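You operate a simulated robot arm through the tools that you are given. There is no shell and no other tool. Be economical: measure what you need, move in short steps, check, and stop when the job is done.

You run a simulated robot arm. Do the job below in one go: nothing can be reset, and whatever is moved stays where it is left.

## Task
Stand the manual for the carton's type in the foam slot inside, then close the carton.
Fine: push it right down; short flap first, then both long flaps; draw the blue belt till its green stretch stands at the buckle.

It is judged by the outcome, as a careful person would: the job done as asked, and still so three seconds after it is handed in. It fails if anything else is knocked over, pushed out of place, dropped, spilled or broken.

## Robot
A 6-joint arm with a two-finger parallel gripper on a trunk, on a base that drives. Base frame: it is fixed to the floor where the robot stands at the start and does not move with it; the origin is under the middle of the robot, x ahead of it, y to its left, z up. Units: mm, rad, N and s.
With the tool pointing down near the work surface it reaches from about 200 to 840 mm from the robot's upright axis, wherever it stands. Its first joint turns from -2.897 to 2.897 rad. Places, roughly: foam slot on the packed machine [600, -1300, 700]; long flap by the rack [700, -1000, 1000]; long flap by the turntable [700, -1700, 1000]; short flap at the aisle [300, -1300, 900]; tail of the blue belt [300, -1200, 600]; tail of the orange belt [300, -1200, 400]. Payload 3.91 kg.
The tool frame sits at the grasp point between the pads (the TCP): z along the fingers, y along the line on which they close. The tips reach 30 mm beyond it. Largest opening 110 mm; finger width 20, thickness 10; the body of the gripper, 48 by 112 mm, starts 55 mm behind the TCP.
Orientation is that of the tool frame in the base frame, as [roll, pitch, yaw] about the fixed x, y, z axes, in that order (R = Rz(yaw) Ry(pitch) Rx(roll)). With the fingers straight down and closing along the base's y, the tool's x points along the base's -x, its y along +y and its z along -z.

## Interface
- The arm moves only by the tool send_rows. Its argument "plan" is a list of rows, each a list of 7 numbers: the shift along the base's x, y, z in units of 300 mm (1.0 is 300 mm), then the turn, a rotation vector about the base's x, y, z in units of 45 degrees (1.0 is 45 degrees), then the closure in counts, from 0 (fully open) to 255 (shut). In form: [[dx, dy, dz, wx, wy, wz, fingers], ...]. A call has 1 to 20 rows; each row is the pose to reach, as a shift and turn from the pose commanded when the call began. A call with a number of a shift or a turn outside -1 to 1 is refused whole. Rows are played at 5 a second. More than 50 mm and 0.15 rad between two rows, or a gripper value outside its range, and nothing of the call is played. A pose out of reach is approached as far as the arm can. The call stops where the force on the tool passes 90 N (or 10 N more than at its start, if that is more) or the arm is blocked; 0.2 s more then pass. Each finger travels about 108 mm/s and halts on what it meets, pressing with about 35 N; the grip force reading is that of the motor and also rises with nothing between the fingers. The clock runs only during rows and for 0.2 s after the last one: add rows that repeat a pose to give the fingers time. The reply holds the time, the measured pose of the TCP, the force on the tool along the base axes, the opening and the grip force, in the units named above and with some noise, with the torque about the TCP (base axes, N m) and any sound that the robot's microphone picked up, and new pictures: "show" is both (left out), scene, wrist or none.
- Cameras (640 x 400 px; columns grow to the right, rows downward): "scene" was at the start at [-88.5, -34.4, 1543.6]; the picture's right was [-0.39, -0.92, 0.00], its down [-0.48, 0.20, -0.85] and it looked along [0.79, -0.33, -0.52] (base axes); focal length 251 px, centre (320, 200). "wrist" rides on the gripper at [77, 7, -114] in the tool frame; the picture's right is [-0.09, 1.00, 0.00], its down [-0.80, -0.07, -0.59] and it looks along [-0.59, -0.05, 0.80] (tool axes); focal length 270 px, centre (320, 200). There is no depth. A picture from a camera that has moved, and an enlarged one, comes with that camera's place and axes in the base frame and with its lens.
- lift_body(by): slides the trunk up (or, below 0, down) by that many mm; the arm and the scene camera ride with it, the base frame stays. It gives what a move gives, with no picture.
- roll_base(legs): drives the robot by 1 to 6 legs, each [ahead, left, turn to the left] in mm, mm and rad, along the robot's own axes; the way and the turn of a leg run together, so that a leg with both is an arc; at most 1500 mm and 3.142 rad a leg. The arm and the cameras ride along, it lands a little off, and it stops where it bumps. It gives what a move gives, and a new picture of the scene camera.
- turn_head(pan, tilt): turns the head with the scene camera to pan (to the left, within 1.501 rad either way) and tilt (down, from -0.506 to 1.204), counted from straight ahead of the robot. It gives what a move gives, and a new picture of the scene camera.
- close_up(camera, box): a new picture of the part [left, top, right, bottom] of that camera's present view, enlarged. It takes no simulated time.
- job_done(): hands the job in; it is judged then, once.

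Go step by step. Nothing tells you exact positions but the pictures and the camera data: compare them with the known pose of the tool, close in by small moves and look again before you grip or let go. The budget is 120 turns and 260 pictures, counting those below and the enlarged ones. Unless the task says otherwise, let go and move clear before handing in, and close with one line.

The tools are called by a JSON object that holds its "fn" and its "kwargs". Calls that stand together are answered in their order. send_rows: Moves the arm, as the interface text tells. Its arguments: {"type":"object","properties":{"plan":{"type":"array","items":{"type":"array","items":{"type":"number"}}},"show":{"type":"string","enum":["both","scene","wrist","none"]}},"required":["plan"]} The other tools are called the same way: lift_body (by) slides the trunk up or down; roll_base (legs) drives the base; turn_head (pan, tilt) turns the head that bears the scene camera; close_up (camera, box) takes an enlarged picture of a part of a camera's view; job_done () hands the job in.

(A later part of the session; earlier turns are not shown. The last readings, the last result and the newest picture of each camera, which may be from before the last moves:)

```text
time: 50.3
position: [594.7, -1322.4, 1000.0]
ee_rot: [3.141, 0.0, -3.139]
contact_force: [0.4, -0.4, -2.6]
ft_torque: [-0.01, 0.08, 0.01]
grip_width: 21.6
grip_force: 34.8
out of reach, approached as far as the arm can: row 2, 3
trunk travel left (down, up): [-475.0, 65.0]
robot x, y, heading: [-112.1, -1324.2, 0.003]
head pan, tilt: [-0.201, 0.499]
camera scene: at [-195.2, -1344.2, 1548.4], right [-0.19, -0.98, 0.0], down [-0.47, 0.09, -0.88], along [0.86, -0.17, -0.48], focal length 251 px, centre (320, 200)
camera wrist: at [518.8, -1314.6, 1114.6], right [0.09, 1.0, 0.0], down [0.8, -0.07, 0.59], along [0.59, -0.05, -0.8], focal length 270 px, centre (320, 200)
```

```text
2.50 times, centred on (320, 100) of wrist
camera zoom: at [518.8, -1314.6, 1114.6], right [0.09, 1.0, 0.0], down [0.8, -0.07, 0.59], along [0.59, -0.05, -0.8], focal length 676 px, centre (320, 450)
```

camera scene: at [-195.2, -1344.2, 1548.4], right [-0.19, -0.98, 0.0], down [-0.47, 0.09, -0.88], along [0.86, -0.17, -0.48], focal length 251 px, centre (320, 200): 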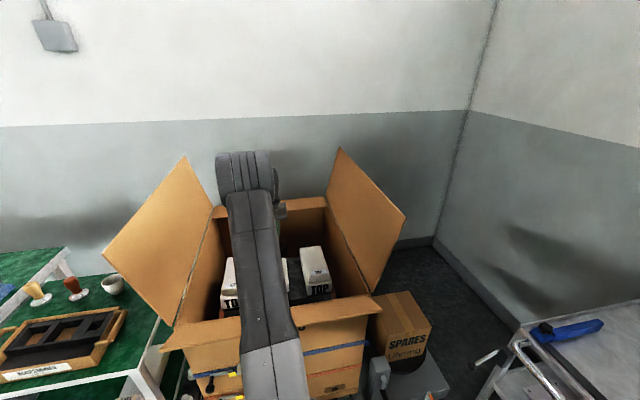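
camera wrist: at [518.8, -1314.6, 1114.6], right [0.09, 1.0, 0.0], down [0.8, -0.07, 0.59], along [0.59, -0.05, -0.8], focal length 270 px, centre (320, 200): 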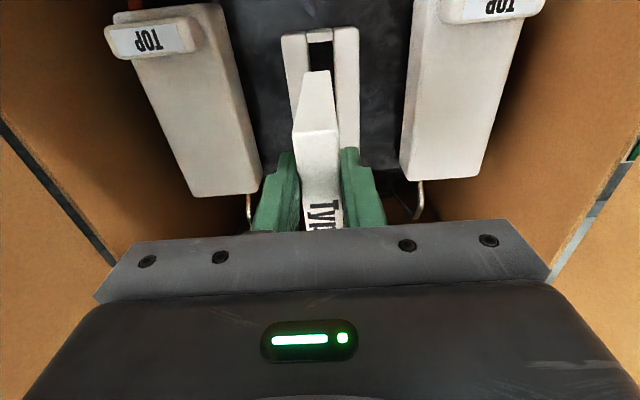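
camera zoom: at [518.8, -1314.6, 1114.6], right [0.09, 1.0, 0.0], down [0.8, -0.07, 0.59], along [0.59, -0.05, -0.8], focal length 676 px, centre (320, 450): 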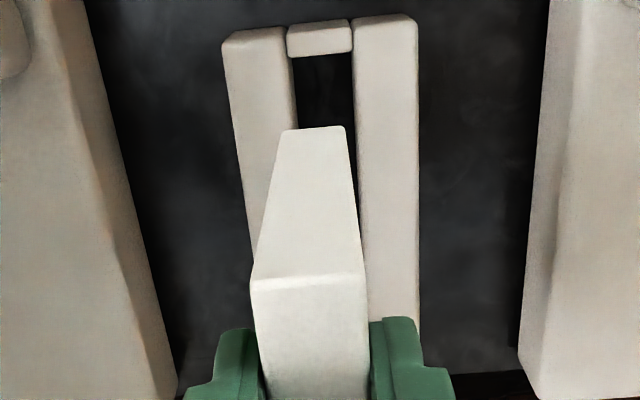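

Slot centre reads y ≈ -1316 from here, so I shift +6 mm and lower to just above the rim.

{"fn": "send_rows", "kwargs": {"plan": [[0.0, 0.021, 0, 0, 0, -0.003, 255], [0, 0.021, -0.1, 0, 0, -0.003, 255], [0, 0.021, -0.2, 0, 0, -0.003, 255], [0, 0.021, -0.3, 0, 0, -0.003, 255], [0, 0.021, -0.37, 0, 0, -0.003, 255], [0, 0.021, -0.37, 0, 0, -0.003, 255]], "show": "none"}}

{"fn": "close_up", "kwargs": {"camera": "wrist", "box": [240, 20, 400, 180]}}

{"fn": "close_up", "kwargs": {"camera": "scene", "box": [200, 180, 360, 320]}}

```text
time: 51.7
position: [592.4, -1314.5, 893.7]
ee_rot: [-3.141, 0.006, 3.138]
contact_force: [1.5, 0.3, 27.2]
ft_torque: [0.32, 0.62, 0.03]
grip_width: 21.5
grip_force: 34.8
trunk travel left (down, up): [-475.0, 65.0]
robot x, y, heading: [-114.1, -1325.4, 0.007]
head pan, tilt: [-0.201, 0.499]
```

```text
2.50 times, centred on (320, 100) of wrist
camera zoom: at [515.6, -1307.0, 1007.0], right [0.09, 1.0, 0.0], down [0.8, -0.07, 0.6], along [0.6, -0.05, -0.8], focal length 676 px, centre (320, 450)
```

zoom: 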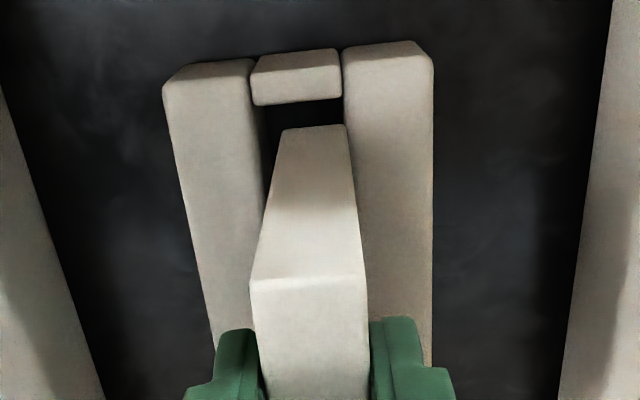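

```text
2.86 times, centred on (280, 250) of scene
camera zoom: at [-198.4, -1344.3, 1548.6], right [-0.19, -0.98, 0.0], down [-0.47, 0.09, -0.88], along [0.86, -0.17, -0.48], focal length 717 px, centre (434, 57)
```

zoom: 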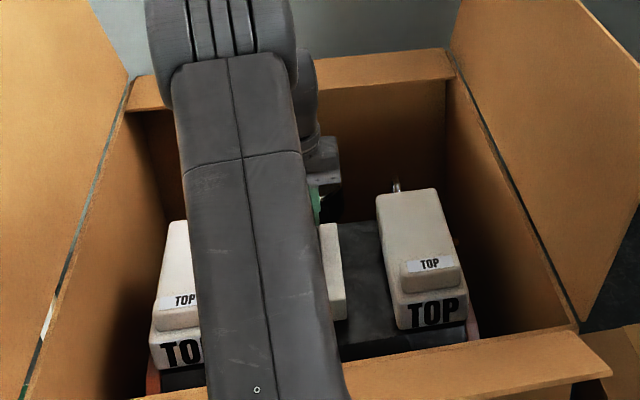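

The booklet touched the +y bar near its near corner (torque agrees). I lift 12 mm, shift -4 mm in y, and try again.

{"fn": "send_rows", "kwargs": {"plan": [[0, 0, 0.05, 0, 0, 0, 255], [-0.004, -0.015, 0.07, 0, 0, 0, 255], [-0.004, -0.015, 0.05, 0, 0, 0, 255], [-0.004, -0.015, 0.03, 0, 0, 0, 255], [-0.004, -0.015, 0.0, 0, 0, 0, 255], [-0.004, -0.015, 0.0, 0, 0, 0, 255]], "show": "none"}}

{"fn": "close_up", "kwargs": {"camera": "wrist", "box": [240, 20, 400, 180]}}

```text
time: 53.1
position: [591.9, -1320.0, 891.4]
ee_rot: [-3.141, 0.001, 3.14]
contact_force: [-1.2, -0.2, -2.6]
ft_torque: [-0.01, 0.09, 0.03]
grip_width: 21.8
grip_force: 35.0
trunk travel left (down, up): [-475.0, 65.0]
robot x, y, heading: [-114.6, -1326.7, 0.005]
head pan, tilt: [-0.201, 0.499]
```

```text
2.50 times, centred on (320, 100) of wrist
camera zoom: at [515.0, -1311.9, 1005.3], right [0.09, 1.0, 0.0], down [0.8, -0.07, 0.59], along [0.59, -0.05, -0.8], focal length 676 px, centre (320, 450)
```

zoom: 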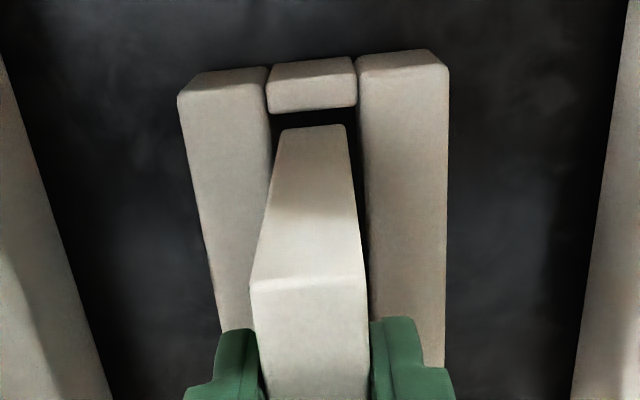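

It is free and centred now. I lower it into the slot in small steps.

{"fn": "send_rows", "kwargs": {"plan": [[0, 0, -0.03, 0, 0, 0, 255], [0, 0, -0.06, 0, 0, 0, 255], [0, 0, -0.09, 0, 0, 0, 255], [0, 0, -0.12, 0, 0, 0, 255], [0, 0, -0.12, 0, 0, 0, 255]], "show": "none"}}

{"fn": "close_up", "kwargs": {"camera": "wrist", "box": [240, 20, 400, 180]}}

```text
time: 54.3
position: [593.9, -1320.2, 855.0]
ee_rot: [-3.14, 0.001, 3.141]
contact_force: [0.3, -0.4, -2.9]
ft_torque: [-0.03, 0.09, -0.01]
grip_width: 21.7
grip_force: 34.8
trunk travel left (down, up): [-475.0, 65.0]
robot x, y, heading: [-111.0, -1327.2, 0.007]
head pan, tilt: [-0.201, 0.499]
```

```text
2.50 times, centred on (320, 100) of wrist
camera zoom: at [516.8, -1312.7, 968.3], right [0.09, 1.0, 0.0], down [0.8, -0.07, 0.59], along [0.59, -0.05, -0.8], focal length 676 px, centre (320, 450)
```

zoom: 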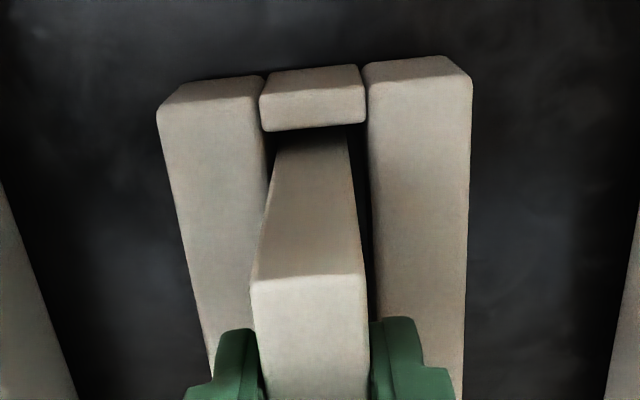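

It is inside the slot with no side load. I keep lowering till it bottoms or the fingers near the bars.

{"fn": "send_rows", "kwargs": {"plan": [[0, 0, -0.03, 0, 0, 0, 255], [0, 0, -0.06, 0, 0, 0, 255], [0, 0, -0.09, 0, 0, 0, 255], [0, 0, -0.12, 0, 0, 0, 255], [0, 0, -0.12, 0, 0, 0, 255]], "show": "none"}}

{"fn": "close_up", "kwargs": {"camera": "wrist", "box": [220, 0, 420, 240]}}

```text
time: 55.5
position: [589.3, -1319.6, 820.3]
ee_rot: [-3.14, 0.004, 3.14]
contact_force: [-1.1, 0.2, 33.0]
ft_torque: [0.04, -0.31, 0.28]
grip_width: 21.7
grip_force: 36.0
trunk travel left (down, up): [-475.0, 65.0]
robot x, y, heading: [-112.4, -1326.8, 0.003]
head pan, tilt: [-0.201, 0.499]
```

```text
1.67 times, centred on (320, 120) of wrist
camera zoom: at [513.1, -1311.8, 934.2], right [0.09, 1.0, 0.0], down [0.8, -0.07, 0.6], along [0.6, -0.05, -0.8], focal length 450 px, centre (320, 333)
```

zoom: 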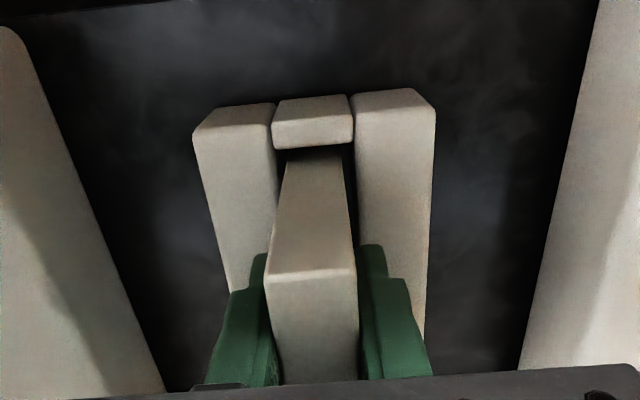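

Contact at z 820 with ~33 N: probably bottomed. I release, rise, and push from above with shut fingers over the booklet's middle.

{"fn": "send_rows", "kwargs": {"plan": [[0, 0, 0.01, 0, 0, 0, 255], [0, 0, 0.01, 0, 0, 0, 180], [0, 0, 0.01, 0, 0, 0, 150], [0, 0, 0.01, 0, 0, 0, 150], [0, 0, 0.1, 0, 0, 0, 150], [0, 0, 0.2, 0, 0, 0, 150], [0.1, 0, 0.25, 0, 0, 0, 200], [0.15, 0, 0.25, 0, 0, 0, 255], [0.15, 0, 0.25, 0, 0, 0, 255], [0.15, 0, 0.25, 0, 0, 0, 255]], "show": "wrist"}}

```text
time: 57.7
position: [636.1, -1320.4, 890.6]
ee_rot: [3.142, 0.001, 3.14]
contact_force: [0.3, -0.5, 0.5]
ft_torque: [-0.01, -0.01, -0.02]
grip_width: 0.0
grip_force: 35.2
trunk travel left (down, up): [-475.0, 65.0]
robot x, y, heading: [-110.6, -1325.1, 0.007]
head pan, tilt: [-0.201, 0.499]
camera wrist: at [560.5, -1312.6, 1005.8], right [0.09, 1.0, 0.0], down [0.8, -0.07, 0.59], along [0.59, -0.05, -0.8], focal length 270 px, centre (320, 200)
```

wrist: 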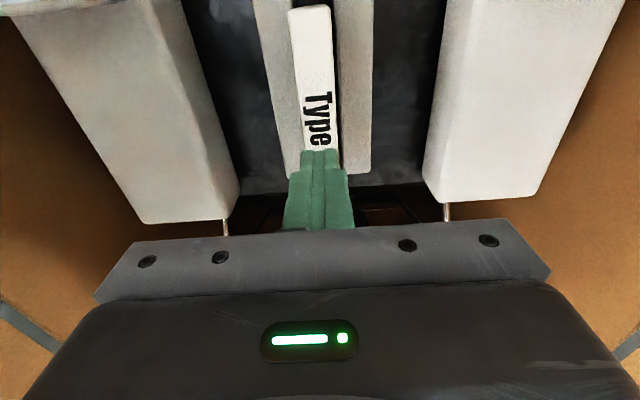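

The booklet stands upright in the slot. I press down on its top.

{"fn": "send_rows", "kwargs": {"plan": [[0, 0, -0.1, 0, 0, 0, 255], [0, 0, -0.16, 0, 0, 0, 255], [0, 0, -0.18, 0, 0, 0, 255], [0, 0, -0.2, 0, 0, 0, 255], [0, 0, -0.22, 0, 0, 0, 255], [0, 0, -0.24, 0, 0, 0, 255], [0, 0, -0.26, 0, 0, 0, 255]], "show": "none"}}

```text
time: 58.3
position: [642.5, -1320.4, 875.5]
ee_rot: [-3.137, 0.038, -3.141]
contact_force: [-12.6, -0.1, 43.0]
ft_torque: [0.03, 0.76, 0.02]
grip_width: 0.0
grip_force: 35.0
trunk travel left (down, up): [-475.0, 65.0]
robot x, y, heading: [-115.2, -1324.0, 0.006]
head pan, tilt: [-0.201, 0.499]
stopped in row 2: the force on the tool passed its limit (the readings are from after the stop); the commanded pose is now the measured one
```

Contact came earlier than expected; I look.

{"fn": "close_up", "kwargs": {"camera": "wrist", "box": [180, 0, 460, 240]}}

{"fn": "close_up", "kwargs": {"camera": "scene", "box": [180, 140, 400, 320]}}

```text
1.67 times, centred on (320, 120) of wrist
camera zoom: at [561.6, -1312.5, 986.1], right [0.09, 1.0, 0.0], down [0.78, -0.07, 0.62], along [0.62, -0.05, -0.78], focal length 450 px, centre (320, 333)
```

zoom: 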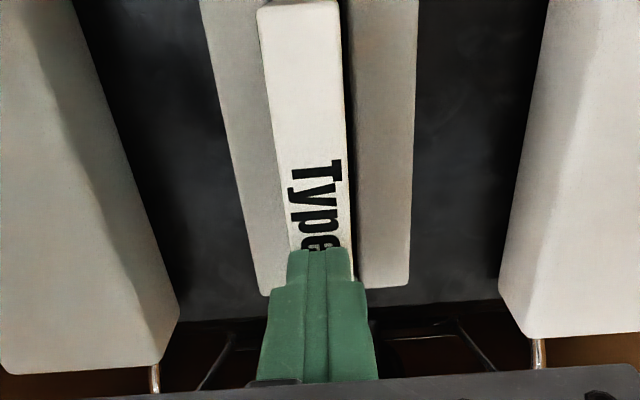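

```text
2.22 times, centred on (290, 230) of scene
camera zoom: at [-203.8, -1344.1, 1548.3], right [-0.19, -0.98, 0.0], down [-0.46, 0.09, -0.88], along [0.86, -0.17, -0.47], focal length 558 px, centre (387, 133)
```

zoom: 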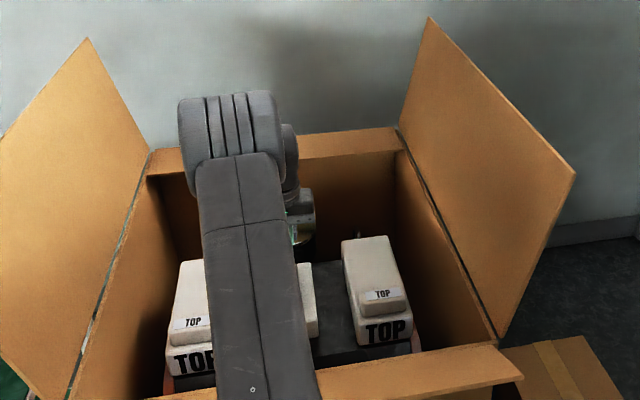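

It was the booklet's top at z ≈ 842: the fingers had slipped down along it, so it needs pushing. I back off, square the tool, and press slowly.

{"fn": "send_rows", "kwargs": {"plan": [[-0.01, 0, 0.04, 0, 0.048, 0, 255], [-0.015, 0, 0.04, 0, 0.048, 0, 255], [-0.015, 0, 0.02, 0, 0.048, 0, 255], [-0.015, 0, 0.01, 0, 0.048, 0, 255], [-0.015, 0, 0.0, 0, 0.048, 0, 255], [-0.015, 0, -0.005, 0, 0.048, 0, 255], [-0.015, 0, -0.01, 0, 0.048, 0, 255], [-0.015, 0, -0.015, 0, 0.048, 0, 255], [-0.015, 0, -0.02, 0, 0.048, 0, 255]], "show": "none"}}

```text
time: 60.3
position: [639.0, -1320.1, 874.4]
ee_rot: [-3.141, 0.012, 3.141]
contact_force: [-3.0, 1.2, 79.2]
ft_torque: [0.09, 0.54, 0.18]
grip_width: 0.0
grip_force: 34.7
trunk travel left (down, up): [-475.0, 65.0]
robot x, y, heading: [-114.0, -1326.5, 0.01]
head pan, tilt: [-0.201, 0.499]
```

79 N does not move it further, so it seems bottomed; I back off and look from the side to verify the depth.

{"fn": "send_rows", "kwargs": {"plan": [[0, 0, 0.12, 0, 0, 0, 255], [0, 0, 0.24, 0, 0, 0, 255], [-0.1, 0, 0.36, 0, 0, 0, 255], [-0.25, 0, 0.4, 0, 0, 0, 255], [-0.4, 0.0, 0.4, 0, 0, 0, 255], [-0.55, 0.0, 0.35, 0, 0, 0, 255], [-0.7, 0.0, 0.3, 0, 0, 0, 255], [-0.8, 0.0, 0.3, 0, 0, 0, 255]], "show": "wrist"}}

{"fn": "close_up", "kwargs": {"camera": "wrist", "box": [220, 40, 420, 230]}}

{"fn": "close_up", "kwargs": {"camera": "scene", "box": [180, 180, 360, 320]}}

```text
time: 62.1
position: [400.3, -1320.2, 948.8]
ee_rot: [-3.139, -0.012, 3.141]
contact_force: [-0.4, -0.5, 0.5]
ft_torque: [0.01, -0.01, 0.0]
grip_width: 0.0
grip_force: 34.6
trunk travel left (down, up): [-475.0, 65.0]
robot x, y, heading: [-113.2, -1326.0, 0.006]
head pan, tilt: [-0.201, 0.499]
camera wrist: at [325.5, -1311.8, 1064.7], right [0.09, 1.0, 0.0], down [0.81, -0.07, 0.59], along [0.58, -0.05, -0.81], focal length 270 px, centre (320, 200)
```

wrist: 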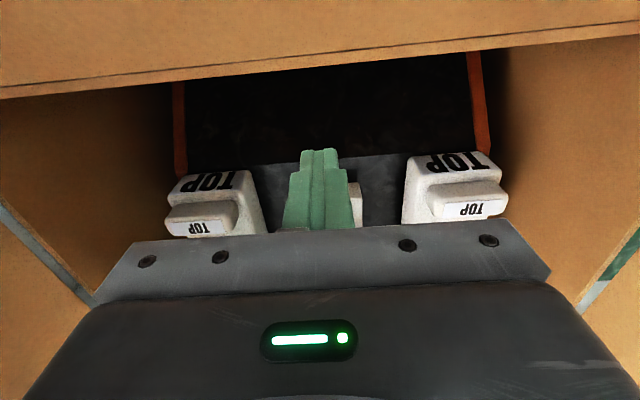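

```text
2.11 times, centred on (320, 135) of wrist
camera zoom: at [325.5, -1311.8, 1064.7], right [0.09, 1.0, 0.0], down [0.81, -0.07, 0.59], along [0.58, -0.05, -0.81], focal length 569 px, centre (320, 337)
```

zoom: 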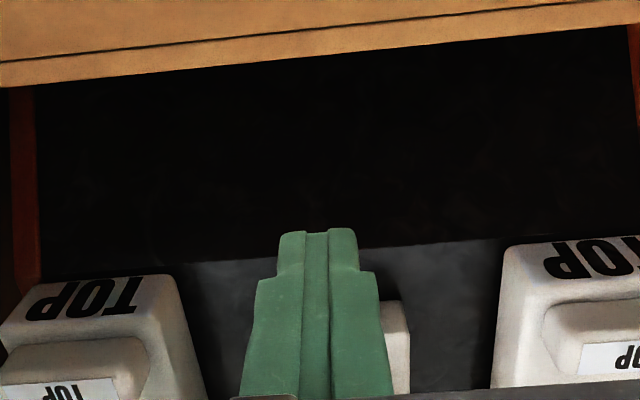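

```text
2.86 times, centred on (270, 250) of scene
camera zoom: at [-196.3, -1344.1, 1548.3], right [-0.19, -0.98, 0.0], down [-0.47, 0.09, -0.88], along [0.86, -0.17, -0.48], focal length 717 px, centre (463, 57)
```

zoom: 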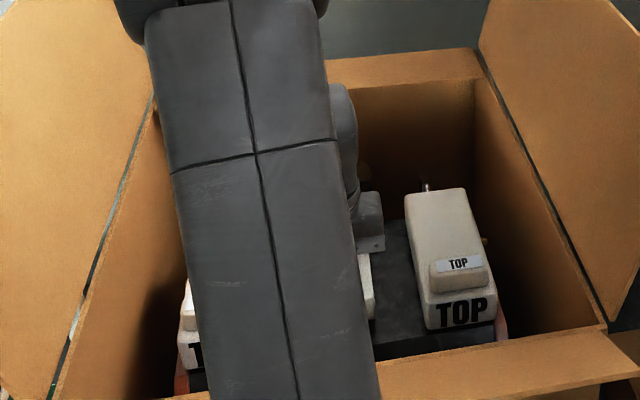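

I swing the arm out of the way to see the booklet with the head camera.

{"fn": "send_rows", "kwargs": {"plan": [[-0.1, 0, 0.13, 0, 0, 0, 255], [-0.2, 0, 0.26, 0, 0, 0, 200], [-0.3, 0, 0.39, 0, 0, 0, 100], [-0.4, 0, 0.52, 0, 0, 0, 0], [-0.5, 0, 0.65, 0, 0, 0, 0], [-0.5, 0, 0.8, 0, 0, 0, 0]], "show": "none"}}

{"fn": "send_rows", "kwargs": {"plan": [[-0.03, 0.15, 0, 0, 0, 0, 0], [-0.06, 0.3, 0, 0, 0, 0, 0], [-0.1, 0.45, 0, 0, 0, 0, 0], [-0.15, 0.6, 0, 0, 0, 0, 0], [-0.22, 0.75, 0, 0, 0, 0, 0], [-0.3, 0.88, 0, 0, 0, 0, 0], [-0.4, 0.98, 0, 0, 0, 0, 0]], "show": "none"}}

{"fn": "turn_head", "kwargs": {"pan": -0.1, "tilt": 0.8}}

{"fn": "close_up", "kwargs": {"camera": "scene", "box": [230, 80, 430, 220]}}

```text
time: 63.5
position: [248.5, -1320.8, 1191.4]
ee_rot: [-3.141, -0.011, 3.141]
contact_force: [0.3, 0.4, 0.7]
ft_torque: [-0.01, 0.03, -0.04]
grip_width: 110.2
grip_force: 0.1
trunk travel left (down, up): [-475.0, 65.0]
robot x, y, heading: [-115.1, -1327.0, 0.008]
head pan, tilt: [-0.201, 0.499]
```

```text
time: 65.1
position: [130.5, -1023.9, 1189.8]
ee_rot: [-3.14, -0.012, 3.138]
contact_force: [0.3, 0.2, 0.2]
ft_torque: [0.02, 0.01, 0.03]
grip_width: 109.8
grip_force: 0.0
trunk travel left (down, up): [-475.0, 65.0]
robot x, y, heading: [-115.5, -1325.5, 0.011]
head pan, tilt: [-0.201, 0.499]
```

```text
time: 65.9
position: [132.2, -1025.4, 1189.5]
ee_rot: [-3.141, -0.012, 3.14]
contact_force: [0.3, -0.6, -0.1]
ft_torque: [-0.03, -0.02, 0.01]
grip_width: 109.8
grip_force: 0.1
trunk travel left (down, up): [-475.0, 65.0]
robot x, y, heading: [-116.9, -1326.8, 0.008]
head pan, tilt: [-0.099, 0.799]
camera scene: at [-204.6, -1334.1, 1522.4], right [-0.1, -1.0, 0.0], down [-0.71, 0.07, -0.7], along [0.69, -0.07, -0.72], focal length 251 px, centre (320, 200)
```

scene: 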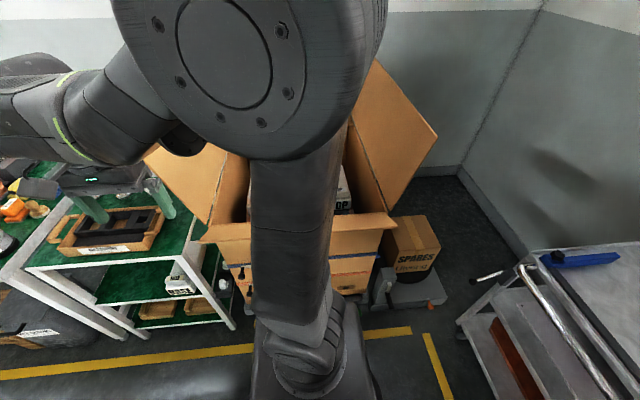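

```text
2.86 times, centred on (330, 150) of scene
camera zoom: at [-204.6, -1334.1, 1522.4], right [-0.1, -1.0, 0.0], down [-0.71, 0.07, -0.7], along [0.69, -0.07, -0.72], focal length 717 px, centre (291, 343)
```

zoom: 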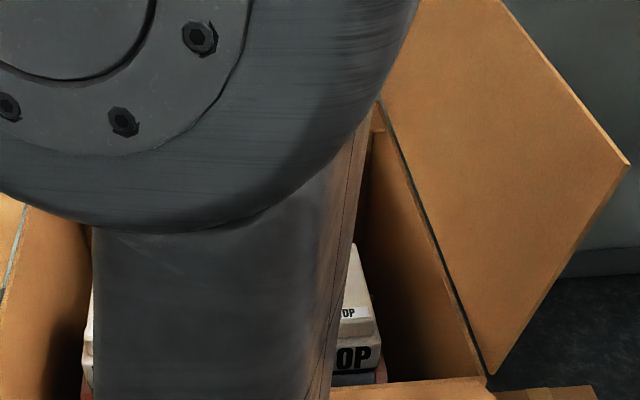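

The arm still blocks it; I back up and shift left to see from the rack side.

{"fn": "roll_base", "kwargs": {"legs": [[-120, 400, 0]]}}

{"fn": "turn_head", "kwargs": {"pan": -0.6, "tilt": 0.6}}

{"fn": "close_up", "kwargs": {"camera": "scene", "box": [250, 100, 400, 250]}}

```text
time: 68.5
position: [11.0, -619.9, 1188.4]
ee_rot: [-3.139, -0.012, 3.134]
contact_force: [0.0, 0.3, -0.4]
ft_torque: [0.01, -0.01, -0.04]
grip_width: 110.0
grip_force: 0.0
trunk travel left (down, up): [-475.0, 65.0]
robot x, y, heading: [-237.0, -920.0, -0.007]
head pan, tilt: [-0.099, 0.799]
camera scene: at [-327.3, -925.8, 1522.3], right [-0.1, -0.99, 0.0], down [-0.71, 0.07, -0.7], along [0.69, -0.07, -0.72], focal length 251 px, centre (320, 200)
```

scene: 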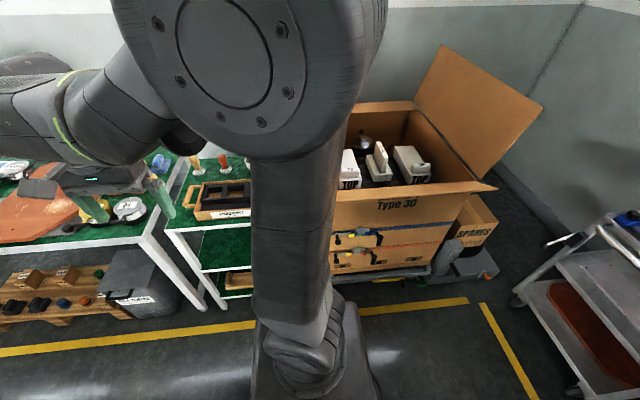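

```text
time: 69.5
position: [12.2, -620.4, 1190.7]
ee_rot: [-3.14, -0.014, 3.132]
contact_force: [0.3, 0.7, 0.4]
ft_torque: [-0.01, -0.01, 0.02]
grip_width: 110.0
grip_force: 0.0
trunk travel left (down, up): [-475.0, 65.0]
robot x, y, heading: [-236.5, -918.8, -0.005]
head pan, tilt: [-0.6, 0.6]
camera scene: at [-334.7, -968.2, 1539.2], right [-0.57, -0.82, 0.0], down [-0.47, 0.32, -0.82], along [0.68, -0.47, -0.57], focal length 251 px, centre (320, 200)
```

scene: 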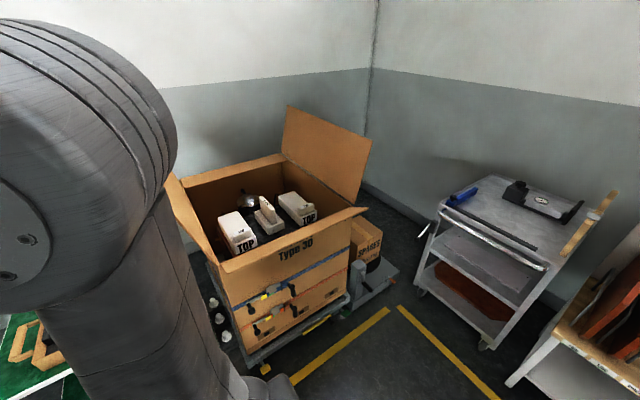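

```text
2.67 times, centred on (325, 175) of scene
camera zoom: at [-334.7, -968.2, 1539.2], right [-0.57, -0.82, 0.0], down [-0.47, 0.32, -0.82], along [0.68, -0.47, -0.57], focal length 669 px, centre (307, 267)
```

zoom: 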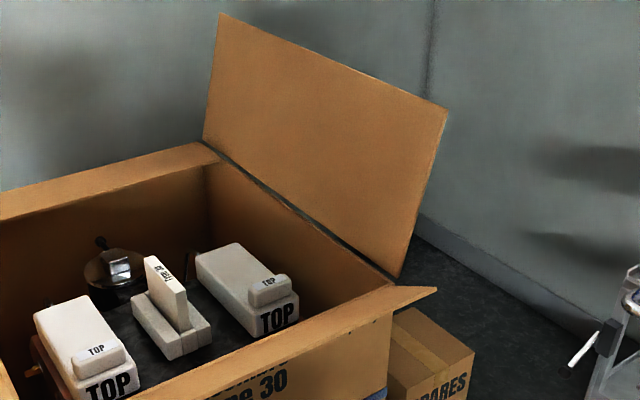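

{"fn": "close_up", "kwargs": {"camera": "scene", "box": [240, 180, 310, 240]}}

{"fn": "close_up", "kwargs": {"camera": "scene", "box": [200, 230, 370, 370]}}

```text
6.67 times, centred on (275, 210) of scene
camera zoom: at [-334.7, -968.2, 1539.2], right [-0.57, -0.82, 0.0], down [-0.47, 0.32, -0.82], along [0.68, -0.47, -0.57], focal length 1673 px, centre (620, 133)
```

zoom: 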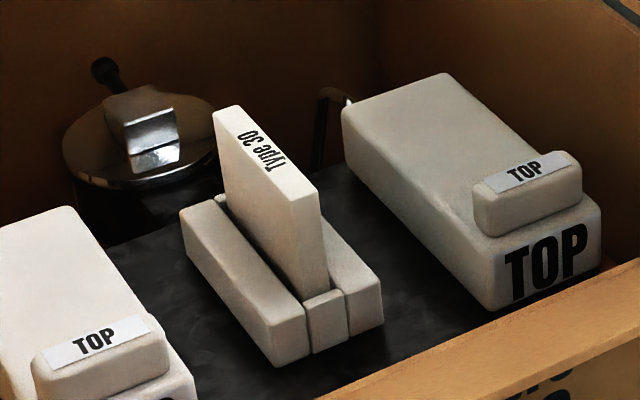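

```text
2.86 times, centred on (285, 300) of scene
camera zoom: at [-334.7, -968.2, 1539.2], right [-0.57, -0.82, 0.0], down [-0.47, 0.32, -0.82], along [0.68, -0.47, -0.57], focal length 717 px, centre (420, -86)
```

zoom: 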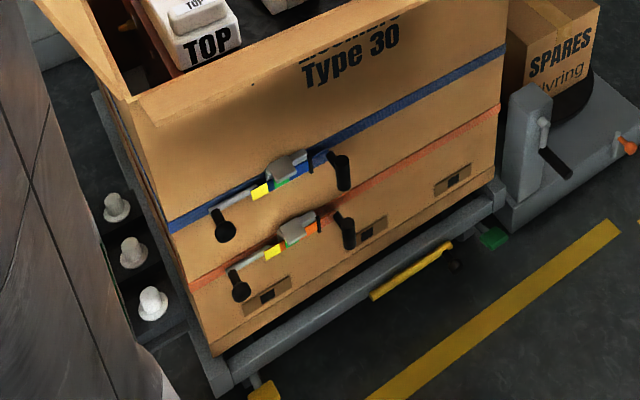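

The booklet stands upright and parallel, sunk about 40 mm into the ~45 mm foam – it is down. Carton rim reads z ≈ 865, front x ≈ 351, sides y ≈ -1016 / -1620; short flap is ~117 mm long with its free edge near x 247, z 918. I drive back to the carton to fold it.

{"fn": "roll_base", "kwargs": {"legs": [[120, -410, 0.005]]}}

{"fn": "send_rows", "kwargs": {"plan": [[0.0, -0.15, 0, 0, 0, 0, 0], [0, -0.3, 0, 0, 0, 0, 100], [0, -0.45, 0, 0, 0, 0, 200], [0, -0.6, 0, 0, 0, 0, 255], [0, -0.75, 0, 0, 0, 0, 255], [0, -0.9, 0, 0, 0, 0, 255], [0, -0.98, 0, 0, 0, 0, 255]], "show": "none"}}

```text
time: 72.1
position: [127.2, -1028.3, 1189.9]
ee_rot: [-3.14, -0.01, -3.132]
contact_force: [0.2, 0.0, 0.1]
ft_torque: [0.0, 0.0, 0.02]
grip_width: 109.8
grip_force: 0.0
trunk travel left (down, up): [-475.0, 65.0]
robot x, y, heading: [-112.7, -1331.6, 0.015]
head pan, tilt: [-0.6, 0.6]
camera scene: at [-212.4, -1383.7, 1539.2], right [-0.55, -0.83, 0.0], down [-0.47, 0.31, -0.82], along [0.69, -0.46, -0.57], focal length 251 px, centre (320, 200)
```

scene: 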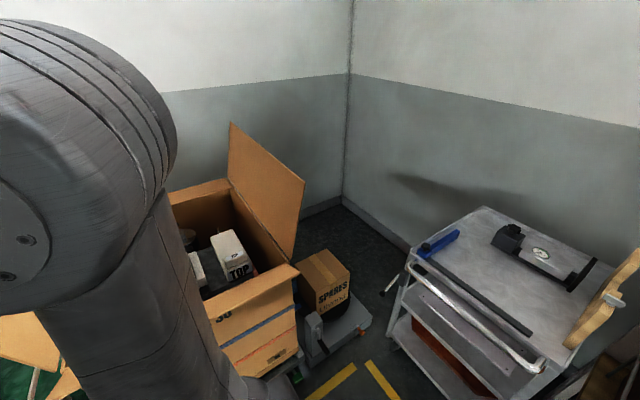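

```text
time: 73.7
position: [126.4, -1325.1, 1188.9]
ee_rot: [-3.14, -0.013, -3.129]
contact_force: [0.3, -0.1, 0.6]
ft_torque: [0.03, -0.01, 0.0]
grip_width: 0.2
grip_force: 34.7
trunk travel left (down, up): [-475.0, 65.0]
robot x, y, heading: [-117.2, -1331.6, 0.014]
head pan, tilt: [-0.6, 0.6]
```

Now I lower the shut fingers in front of the short flap, with the tips just under its free edge height.

{"fn": "send_rows", "kwargs": {"plan": [[0.0, 0, -0.15, 0, -0.017, -0.016, 255], [0, 0.02, -0.3, 0, -0.017, -0.016, 255], [0, 0.02, -0.45, 0, -0.017, -0.016, 255], [0, 0.02, -0.6, 0, -0.017, -0.016, 255], [0, 0.02, -0.75, 0, -0.017, -0.016, 255], [0.05, 0.02, -0.845, 0, -0.017, -0.016, 255], [0.15, 0.02, -0.845, 0, -0.017, -0.016, 255], [0.15, 0.02, -0.845, 0, -0.017, -0.016, 255]]}}

```text
time: 75.5
position: [171.4, -1317.4, 937.0]
ee_rot: [-3.14, 0.002, 3.141]
contact_force: [1.0, 0.3, -0.1]
ft_torque: [0.03, 0.0, -0.01]
grip_width: 0.0
grip_force: 35.2
trunk travel left (down, up): [-475.0, 65.0]
robot x, y, heading: [-118.0, -1330.0, 0.014]
head pan, tilt: [-0.6, 0.6]
camera scene: at [-212.6, -1383.4, 1539.2], right [-0.55, -0.83, 0.0], down [-0.47, 0.31, -0.83], along [0.69, -0.46, -0.56], focal length 251 px, centre (320, 200)
camera wrist: at [95.3, -1309.2, 1050.0], right [0.09, 1.0, 0.0], down [0.8, -0.07, 0.6], along [0.59, -0.06, -0.8], focal length 270 px, centre (320, 200)
```

scene: 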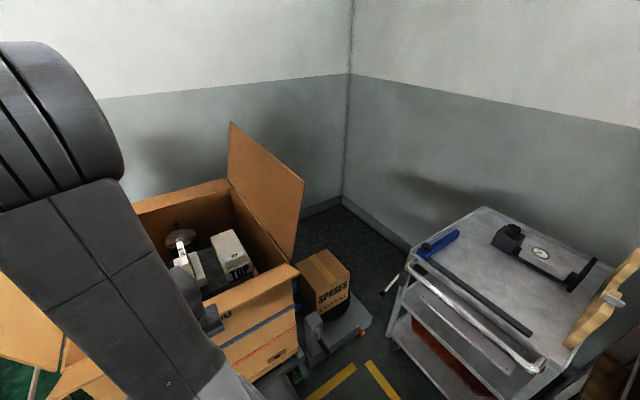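
wrist: 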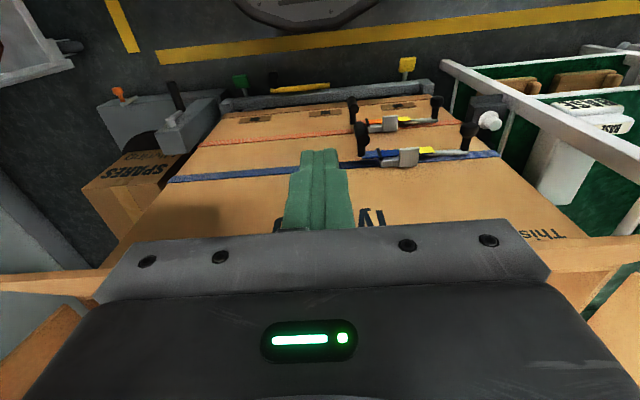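

The tool is in front of the flap. I advance slowly to meet its edge.

{"fn": "send_rows", "kwargs": {"plan": [[0.1, 0, 0, 0, 0, 0, 255], [0.17, 0, 0, 0, 0, 0, 255], [0.22, 0, 0, 0, 0, 0, 255], [0.27, 0, 0, 0, 0, 0, 255], [0.32, 0, 0, 0, 0, 0, 255], [0.37, 0, 0, 0, 0, 0, 255]]}}

{"fn": "close_up", "kwargs": {"camera": "scene", "box": [120, 160, 320, 320]}}

```text
time: 76.7
position: [247.0, -1317.0, 937.7]
ee_rot: [-3.135, -0.02, 3.139]
contact_force: [-30.5, 7.0, 24.7]
ft_torque: [-0.18, -0.21, 0.19]
grip_width: 0.0
grip_force: 35.1
trunk travel left (down, up): [-475.0, 65.0]
robot x, y, heading: [-115.0, -1332.5, 0.021]
head pan, tilt: [-0.6, 0.6]
stopped in row 5: the force on the tool passed its limit (the readings are from after the stop); the commanded pose is now the measured one
camera scene: at [-220.5, -1381.8, 1539.0], right [-0.55, -0.83, 0.0], down [-0.47, 0.31, -0.83], along [0.69, -0.46, -0.56], focal length 251 px, centre (320, 200)
camera wrist: at [173.1, -1307.8, 1052.9], right [0.09, 1.0, -0.01], down [0.81, -0.07, 0.58], along [0.58, -0.06, -0.81], focal length 270 px, centre (320, 200)
```

scene: 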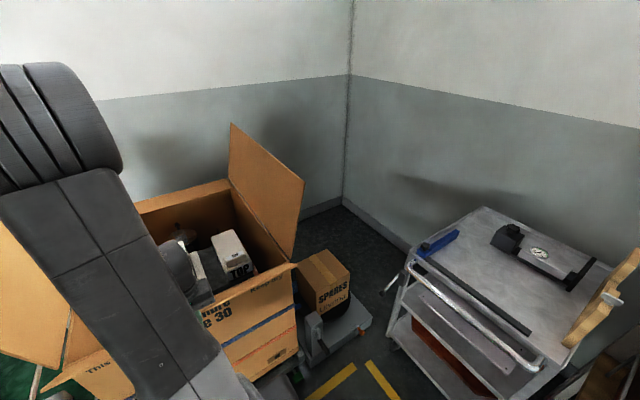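
wrist: 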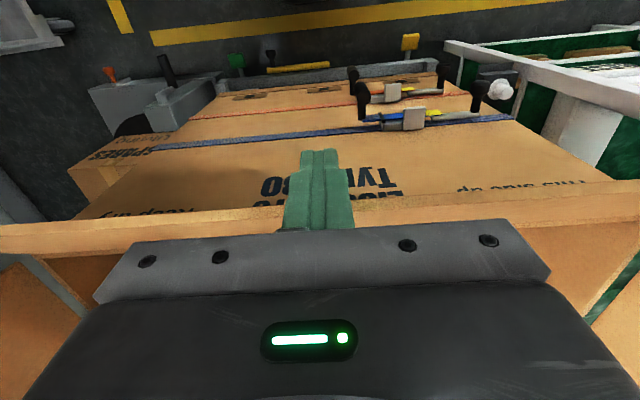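

```text
2.50 times, centred on (220, 240) of scene
camera zoom: at [-220.5, -1381.8, 1539.0], right [-0.55, -0.83, 0.0], down [-0.47, 0.31, -0.83], along [0.69, -0.46, -0.56], focal length 627 px, centre (570, 100)
```

zoom: 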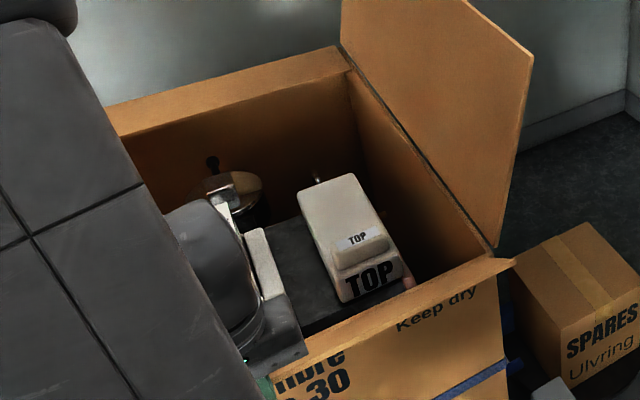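

The flap edge jams by friction against the rising-slide; I follow its arc instead, moving up as I push inward.

{"fn": "send_rows", "kwargs": {"plan": [[0.02, 0, 0.03, 0, 0, 0, 255], [0.05, 0, 0.06, 0, 0, 0, 255], [0.09, 0, 0.085, 0, 0, 0, 255], [0.13, 0, 0.11, 0, 0, 0, 255], [0.17, 0, 0.13, 0, 0, 0, 255], [0.22, 0, 0.145, 0, 0, 0, 255], [0.27, 0, 0.155, 0, 0, 0, 255], [0.32, 0, 0.16, 0, 0, 0, 255]]}}

```text
time: 78.5
position: [351.2, -1315.9, 983.5]
ee_rot: [-3.136, -0.016, 3.137]
contact_force: [-0.2, 0.2, 1.1]
ft_torque: [0.01, 0.02, -0.04]
grip_width: 0.0
grip_force: 34.9
trunk travel left (down, up): [-475.0, 65.0]
robot x, y, heading: [-114.2, -1331.0, 0.019]
head pan, tilt: [-0.6, 0.6]
camera scene: at [-213.2, -1383.3, 1539.1], right [-0.55, -0.83, 0.0], down [-0.47, 0.31, -0.82], along [0.69, -0.46, -0.57], focal length 251 px, centre (320, 200)
camera wrist: at [276.9, -1308.9, 1099.1], right [0.09, 1.0, -0.01], down [0.81, -0.07, 0.58], along [0.58, -0.06, -0.81], focal length 270 px, centre (320, 200)
```

scene: 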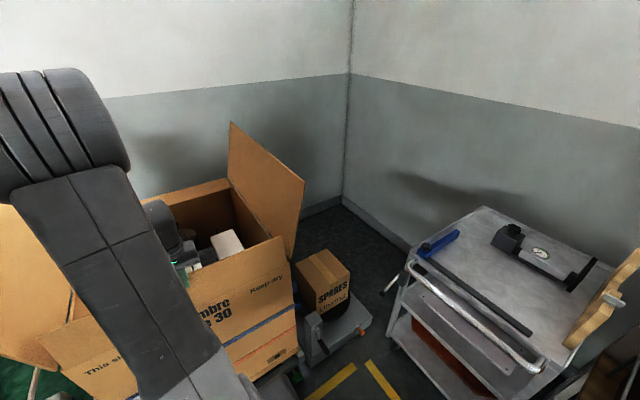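
wrist: 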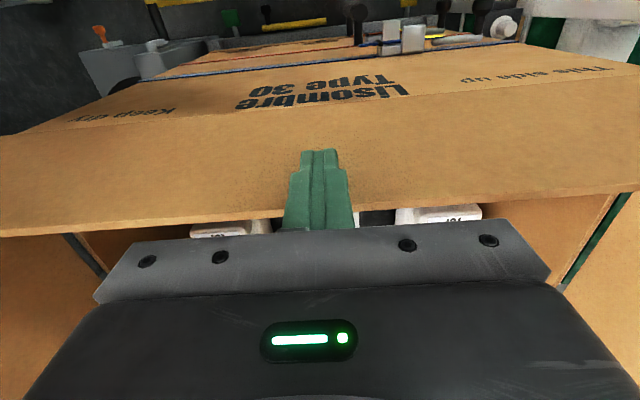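

The flap stands about vertical. I push it over inward and follow it down.

{"fn": "send_rows", "kwargs": {"plan": [[0.06, 0, -0.01, 0, 0, 0, 255], [0.12, 0, -0.04, 0, 0, 0, 255], [0.18, 0, -0.08, 0, 0, 0, 255], [0.225, 0, -0.13, 0, 0, 0, 255], [0.25, 0, -0.18, 0, 0, 0, 255], [0.265, 0, -0.23, 0, 0, 0, 255], [0.27, 0, -0.26, 0, 0, 0, 255], [0.27, 0, -0.26, 0, 0, 0, 255]]}}

```text
time: 80.2
position: [432.3, -1316.8, 904.9]
ee_rot: [-3.137, -0.013, 3.138]
contact_force: [-0.3, -0.3, -0.2]
ft_torque: [0.0, 0.01, 0.01]
grip_width: 0.0
grip_force: 34.6
trunk travel left (down, up): [-475.0, 65.0]
robot x, y, heading: [-117.3, -1331.6, 0.013]
head pan, tilt: [-0.6, 0.6]
camera scene: at [-213.6, -1383.2, 1539.2], right [-0.55, -0.83, 0.0], down [-0.47, 0.31, -0.83], along [0.69, -0.46, -0.56], focal length 251 px, centre (320, 200)
camera wrist: at [358.6, -1308.4, 1022.0], right [0.09, 1.0, -0.01], down [0.81, -0.07, 0.58], along [0.58, -0.06, -0.81], focal length 270 px, centre (320, 200)
```

scene: 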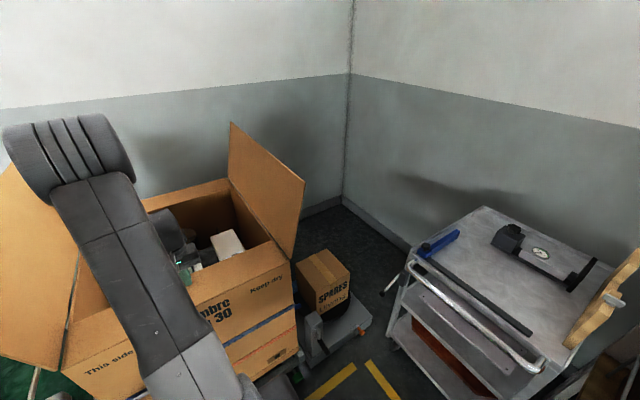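
wrist: 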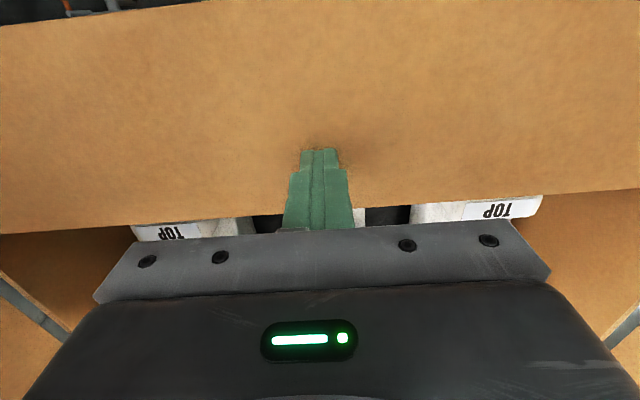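

The short flap lies folded in. I press a touch more, then raise and see whether it stays.

{"fn": "send_rows", "kwargs": {"plan": [[0, 0, -0.02, 0, 0, 0, 255], [0, 0, -0.04, 0, 0, 0, 255], [0, 0, -0.04, 0, 0, 0, 255]], "show": "none"}}

{"fn": "send_rows", "kwargs": {"plan": [[-0.02, 0, 0.15, 0, 0, 0, 255], [-0.1, 0, 0.28, 0, 0, 0, 255], [-0.2, 0, 0.4, 0, 0, 0, 255], [-0.3, 0, 0.52, 0, 0, 0, 255], [-0.35, 0, 0.65, 0, 0, 0, 255], [-0.35, 0, 0.75, 0, 0, 0, 255]]}}

```text
time: 81.0
position: [432.0, -1317.3, 897.1]
ee_rot: [-3.136, -0.01, 3.138]
contact_force: [3.2, 4.4, 27.2]
ft_torque: [0.14, -0.05, -0.27]
grip_width: 0.0
grip_force: 35.1
trunk travel left (down, up): [-475.0, 65.0]
robot x, y, heading: [-117.2, -1331.7, 0.02]
head pan, tilt: [-0.6, 0.6]
```

```text
time: 82.5
position: [323.7, -1316.0, 1122.2]
ee_rot: [-3.138, -0.014, 3.139]
contact_force: [0.2, 0.6, -0.9]
ft_torque: [-0.01, -0.02, 0.02]
grip_width: 0.3
grip_force: 35.2
trunk travel left (down, up): [-475.0, 65.0]
robot x, y, heading: [-116.0, -1329.7, 0.016]
head pan, tilt: [-0.6, 0.6]
camera scene: at [-213.8, -1383.2, 1539.2], right [-0.55, -0.83, 0.0], down [-0.47, 0.31, -0.83], along [0.69, -0.46, -0.56], focal length 251 px, centre (320, 200)
camera wrist: at [249.3, -1306.7, 1236.1], right [0.09, 1.0, -0.01], down [0.81, -0.07, 0.58], along [0.58, -0.06, -0.81], focal length 270 px, centre (320, 200)
```

scene: 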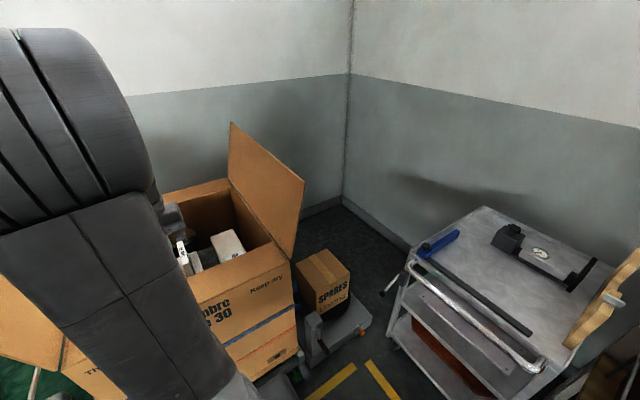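
wrist: 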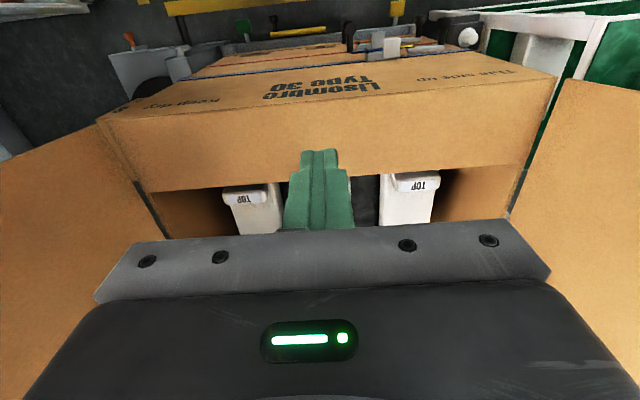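

The short flap stays folded. For the rack-side long flap I retract the arm and drive left so the arm comes from outside that flap.

{"fn": "send_rows", "kwargs": {"plan": [[-0.15, 0, 0.05, 0, 0, 0, 255], [-0.3, 0, 0.1, 0, 0, 0, 255], [-0.4, 0, 0.2, 0, 0, 0, 255]], "show": "none"}}

{"fn": "roll_base", "kwargs": {"legs": [[-20, 450, -0.015]]}}

{"fn": "turn_head", "kwargs": {"pan": -0.45, "tilt": 0.6}}

```text
time: 83.2
position: [198.9, -1317.6, 1179.3]
ee_rot: [-3.137, -0.015, 3.138]
contact_force: [-0.7, 0.0, 0.5]
ft_torque: [-0.01, -0.03, 0.01]
grip_width: 0.1
grip_force: 34.7
trunk travel left (down, up): [-475.0, 65.0]
robot x, y, heading: [-117.9, -1333.6, 0.013]
head pan, tilt: [-0.6, 0.6]
```

```text
time: 86.0
position: [177.1, -859.4, 1180.0]
ee_rot: [-3.136, -0.014, 3.126]
contact_force: [-1.2, -0.5, -0.1]
ft_torque: [-0.03, 0.02, 0.0]
grip_width: 0.0
grip_force: 35.2
trunk travel left (down, up): [-475.0, 65.0]
robot x, y, heading: [-140.4, -868.4, 0.007]
head pan, tilt: [-0.6, 0.6]
camera scene: at [-239.2, -921.0, 1539.2], right [-0.56, -0.83, 0.0], down [-0.47, 0.32, -0.83], along [0.68, -0.46, -0.56], focal length 251 px, centre (320, 200)
```

scene: 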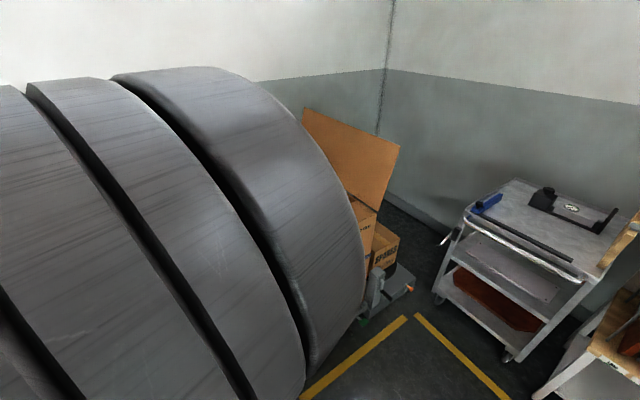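

```text
time: 86.7
position: [175.9, -859.7, 1180.0]
ee_rot: [-3.138, -0.013, 3.127]
contact_force: [0.3, 0.0, 0.6]
ft_torque: [0.01, 0.0, 0.01]
grip_width: 0.0
grip_force: 35.2
trunk travel left (down, up): [-475.0, 65.0]
robot x, y, heading: [-143.1, -872.8, 0.006]
head pan, tilt: [-0.45, 0.6]
camera scene: at [-232.6, -910.0, 1539.2], right [-0.43, -0.9, 0.0], down [-0.51, 0.24, -0.83], along [0.74, -0.36, -0.56], focal length 251 px, centre (320, 200)
```

scene: 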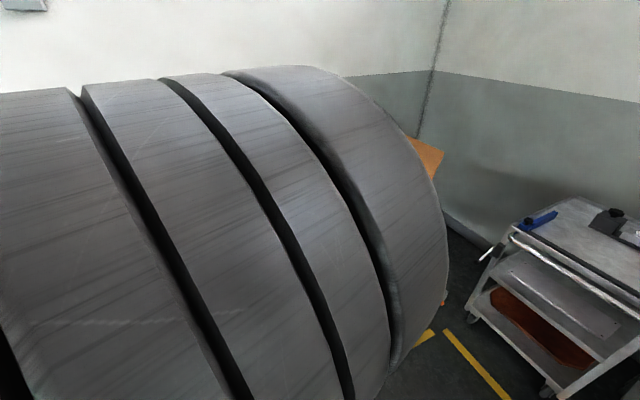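

I extend the arm along the outside of the rack flap, keeping ~60 mm clear, and look.

{"fn": "send_rows", "kwargs": {"plan": [[0.1, 0.06, 0.02, 0, 0, 0, 255], [0.25, 0.1, 0.02, 0, 0, 0, 255], [0.4, 0.1, 0.02, 0, 0, 0, 255], [0.55, 0.1, 0.02, 0, 0, 0, 255], [0.7, 0.1, 0.0, 0, 0, 0, 255], [0.85, 0.1, -0.05, 0, 0, 0, 255], [0.88, 0.1, -0.13, 0, 0, 0, 255], [0.88, 0.1, -0.13, 0, 0, 0, 255]]}}

```text
time: 88.5
position: [440.6, -830.0, 1139.8]
ee_rot: [-3.139, -0.014, 3.125]
contact_force: [-1.0, -0.2, 0.5]
ft_torque: [-0.02, 0.04, -0.02]
grip_width: 0.0
grip_force: 34.8
trunk travel left (down, up): [-475.0, 65.0]
robot x, y, heading: [-141.5, -866.8, 0.001]
head pan, tilt: [-0.45, 0.6]
camera scene: at [-232.7, -910.0, 1539.2], right [-0.43, -0.9, 0.0], down [-0.51, 0.24, -0.83], along [0.74, -0.36, -0.56], focal length 251 px, centre (320, 200)
camera wrist: at [366.3, -820.4, 1254.2], right [0.1, 0.99, -0.01], down [0.81, -0.08, 0.58], along [0.58, -0.07, -0.81], focal length 270 px, centre (320, 200)
```

scene: 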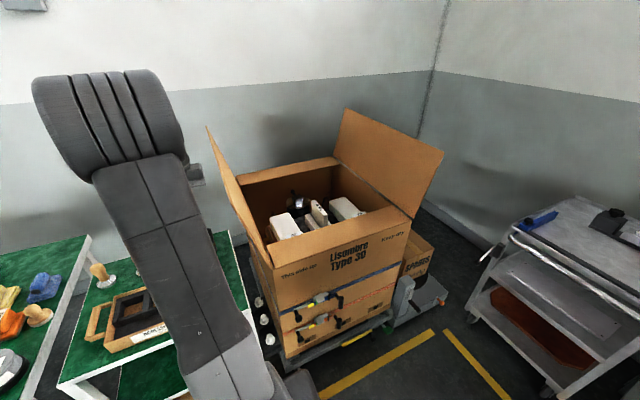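
wrist: 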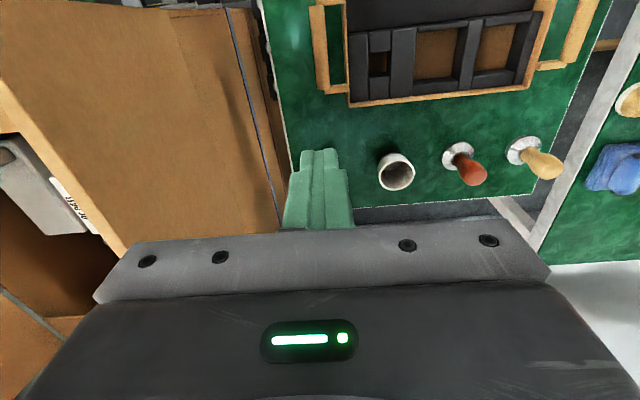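

I'm just outside the rack flap. I push it toward the carton (-y) near its top edge.

{"fn": "send_rows", "kwargs": {"plan": [[0, -0.1, -0.06, 0, 0, 0.02, 255], [0, -0.2, -0.06, 0, 0, 0.02, 255], [0, -0.26, -0.06, 0, 0, 0.02, 255], [0, -0.32, -0.06, 0, 0, 0.02, 255], [0, -0.38, -0.06, 0, 0, 0.02, 255], [0, -0.44, -0.06, 0, 0, 0.02, 255], [0, -0.5, -0.06, 0, 0, 0.02, 255], [0, -0.56, -0.06, 0, 0, 0.02, 255], [0, -0.6, -0.06, 0, 0, 0.02, 255]]}}

```text
time: 90.5
position: [439.1, -1010.1, 1121.5]
ee_rot: [-3.138, -0.015, -3.14]
contact_force: [-1.1, -0.9, -0.5]
ft_torque: [0.04, 0.02, 0.0]
grip_width: 0.0
grip_force: 35.2
trunk travel left (down, up): [-475.0, 65.0]
robot x, y, heading: [-140.4, -869.4, -0.001]
head pan, tilt: [-0.45, 0.6]
camera scene: at [-232.4, -910.1, 1539.2], right [-0.43, -0.9, 0.0], down [-0.51, 0.24, -0.83], along [0.74, -0.36, -0.56], focal length 251 px, centre (320, 200)
camera wrist: at [365.3, -1001.8, 1236.8], right [0.09, 1.0, -0.01], down [0.81, -0.07, 0.58], along [0.58, -0.06, -0.81], focal length 270 px, centre (320, 200)
```

scene: 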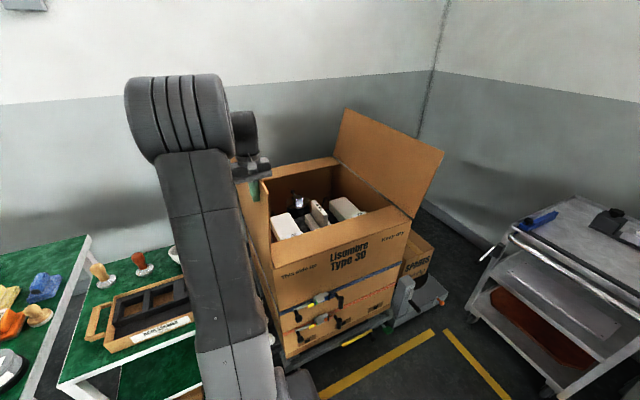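
wrist: 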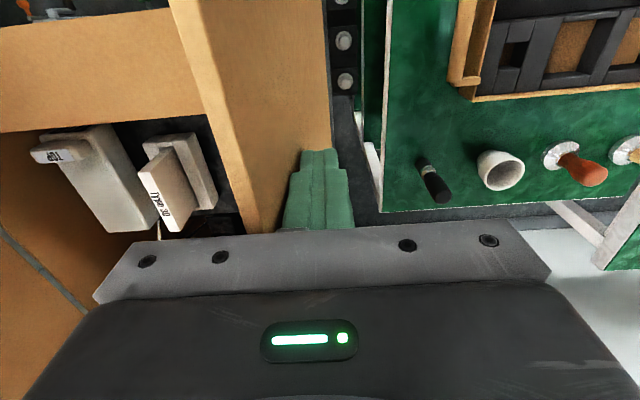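

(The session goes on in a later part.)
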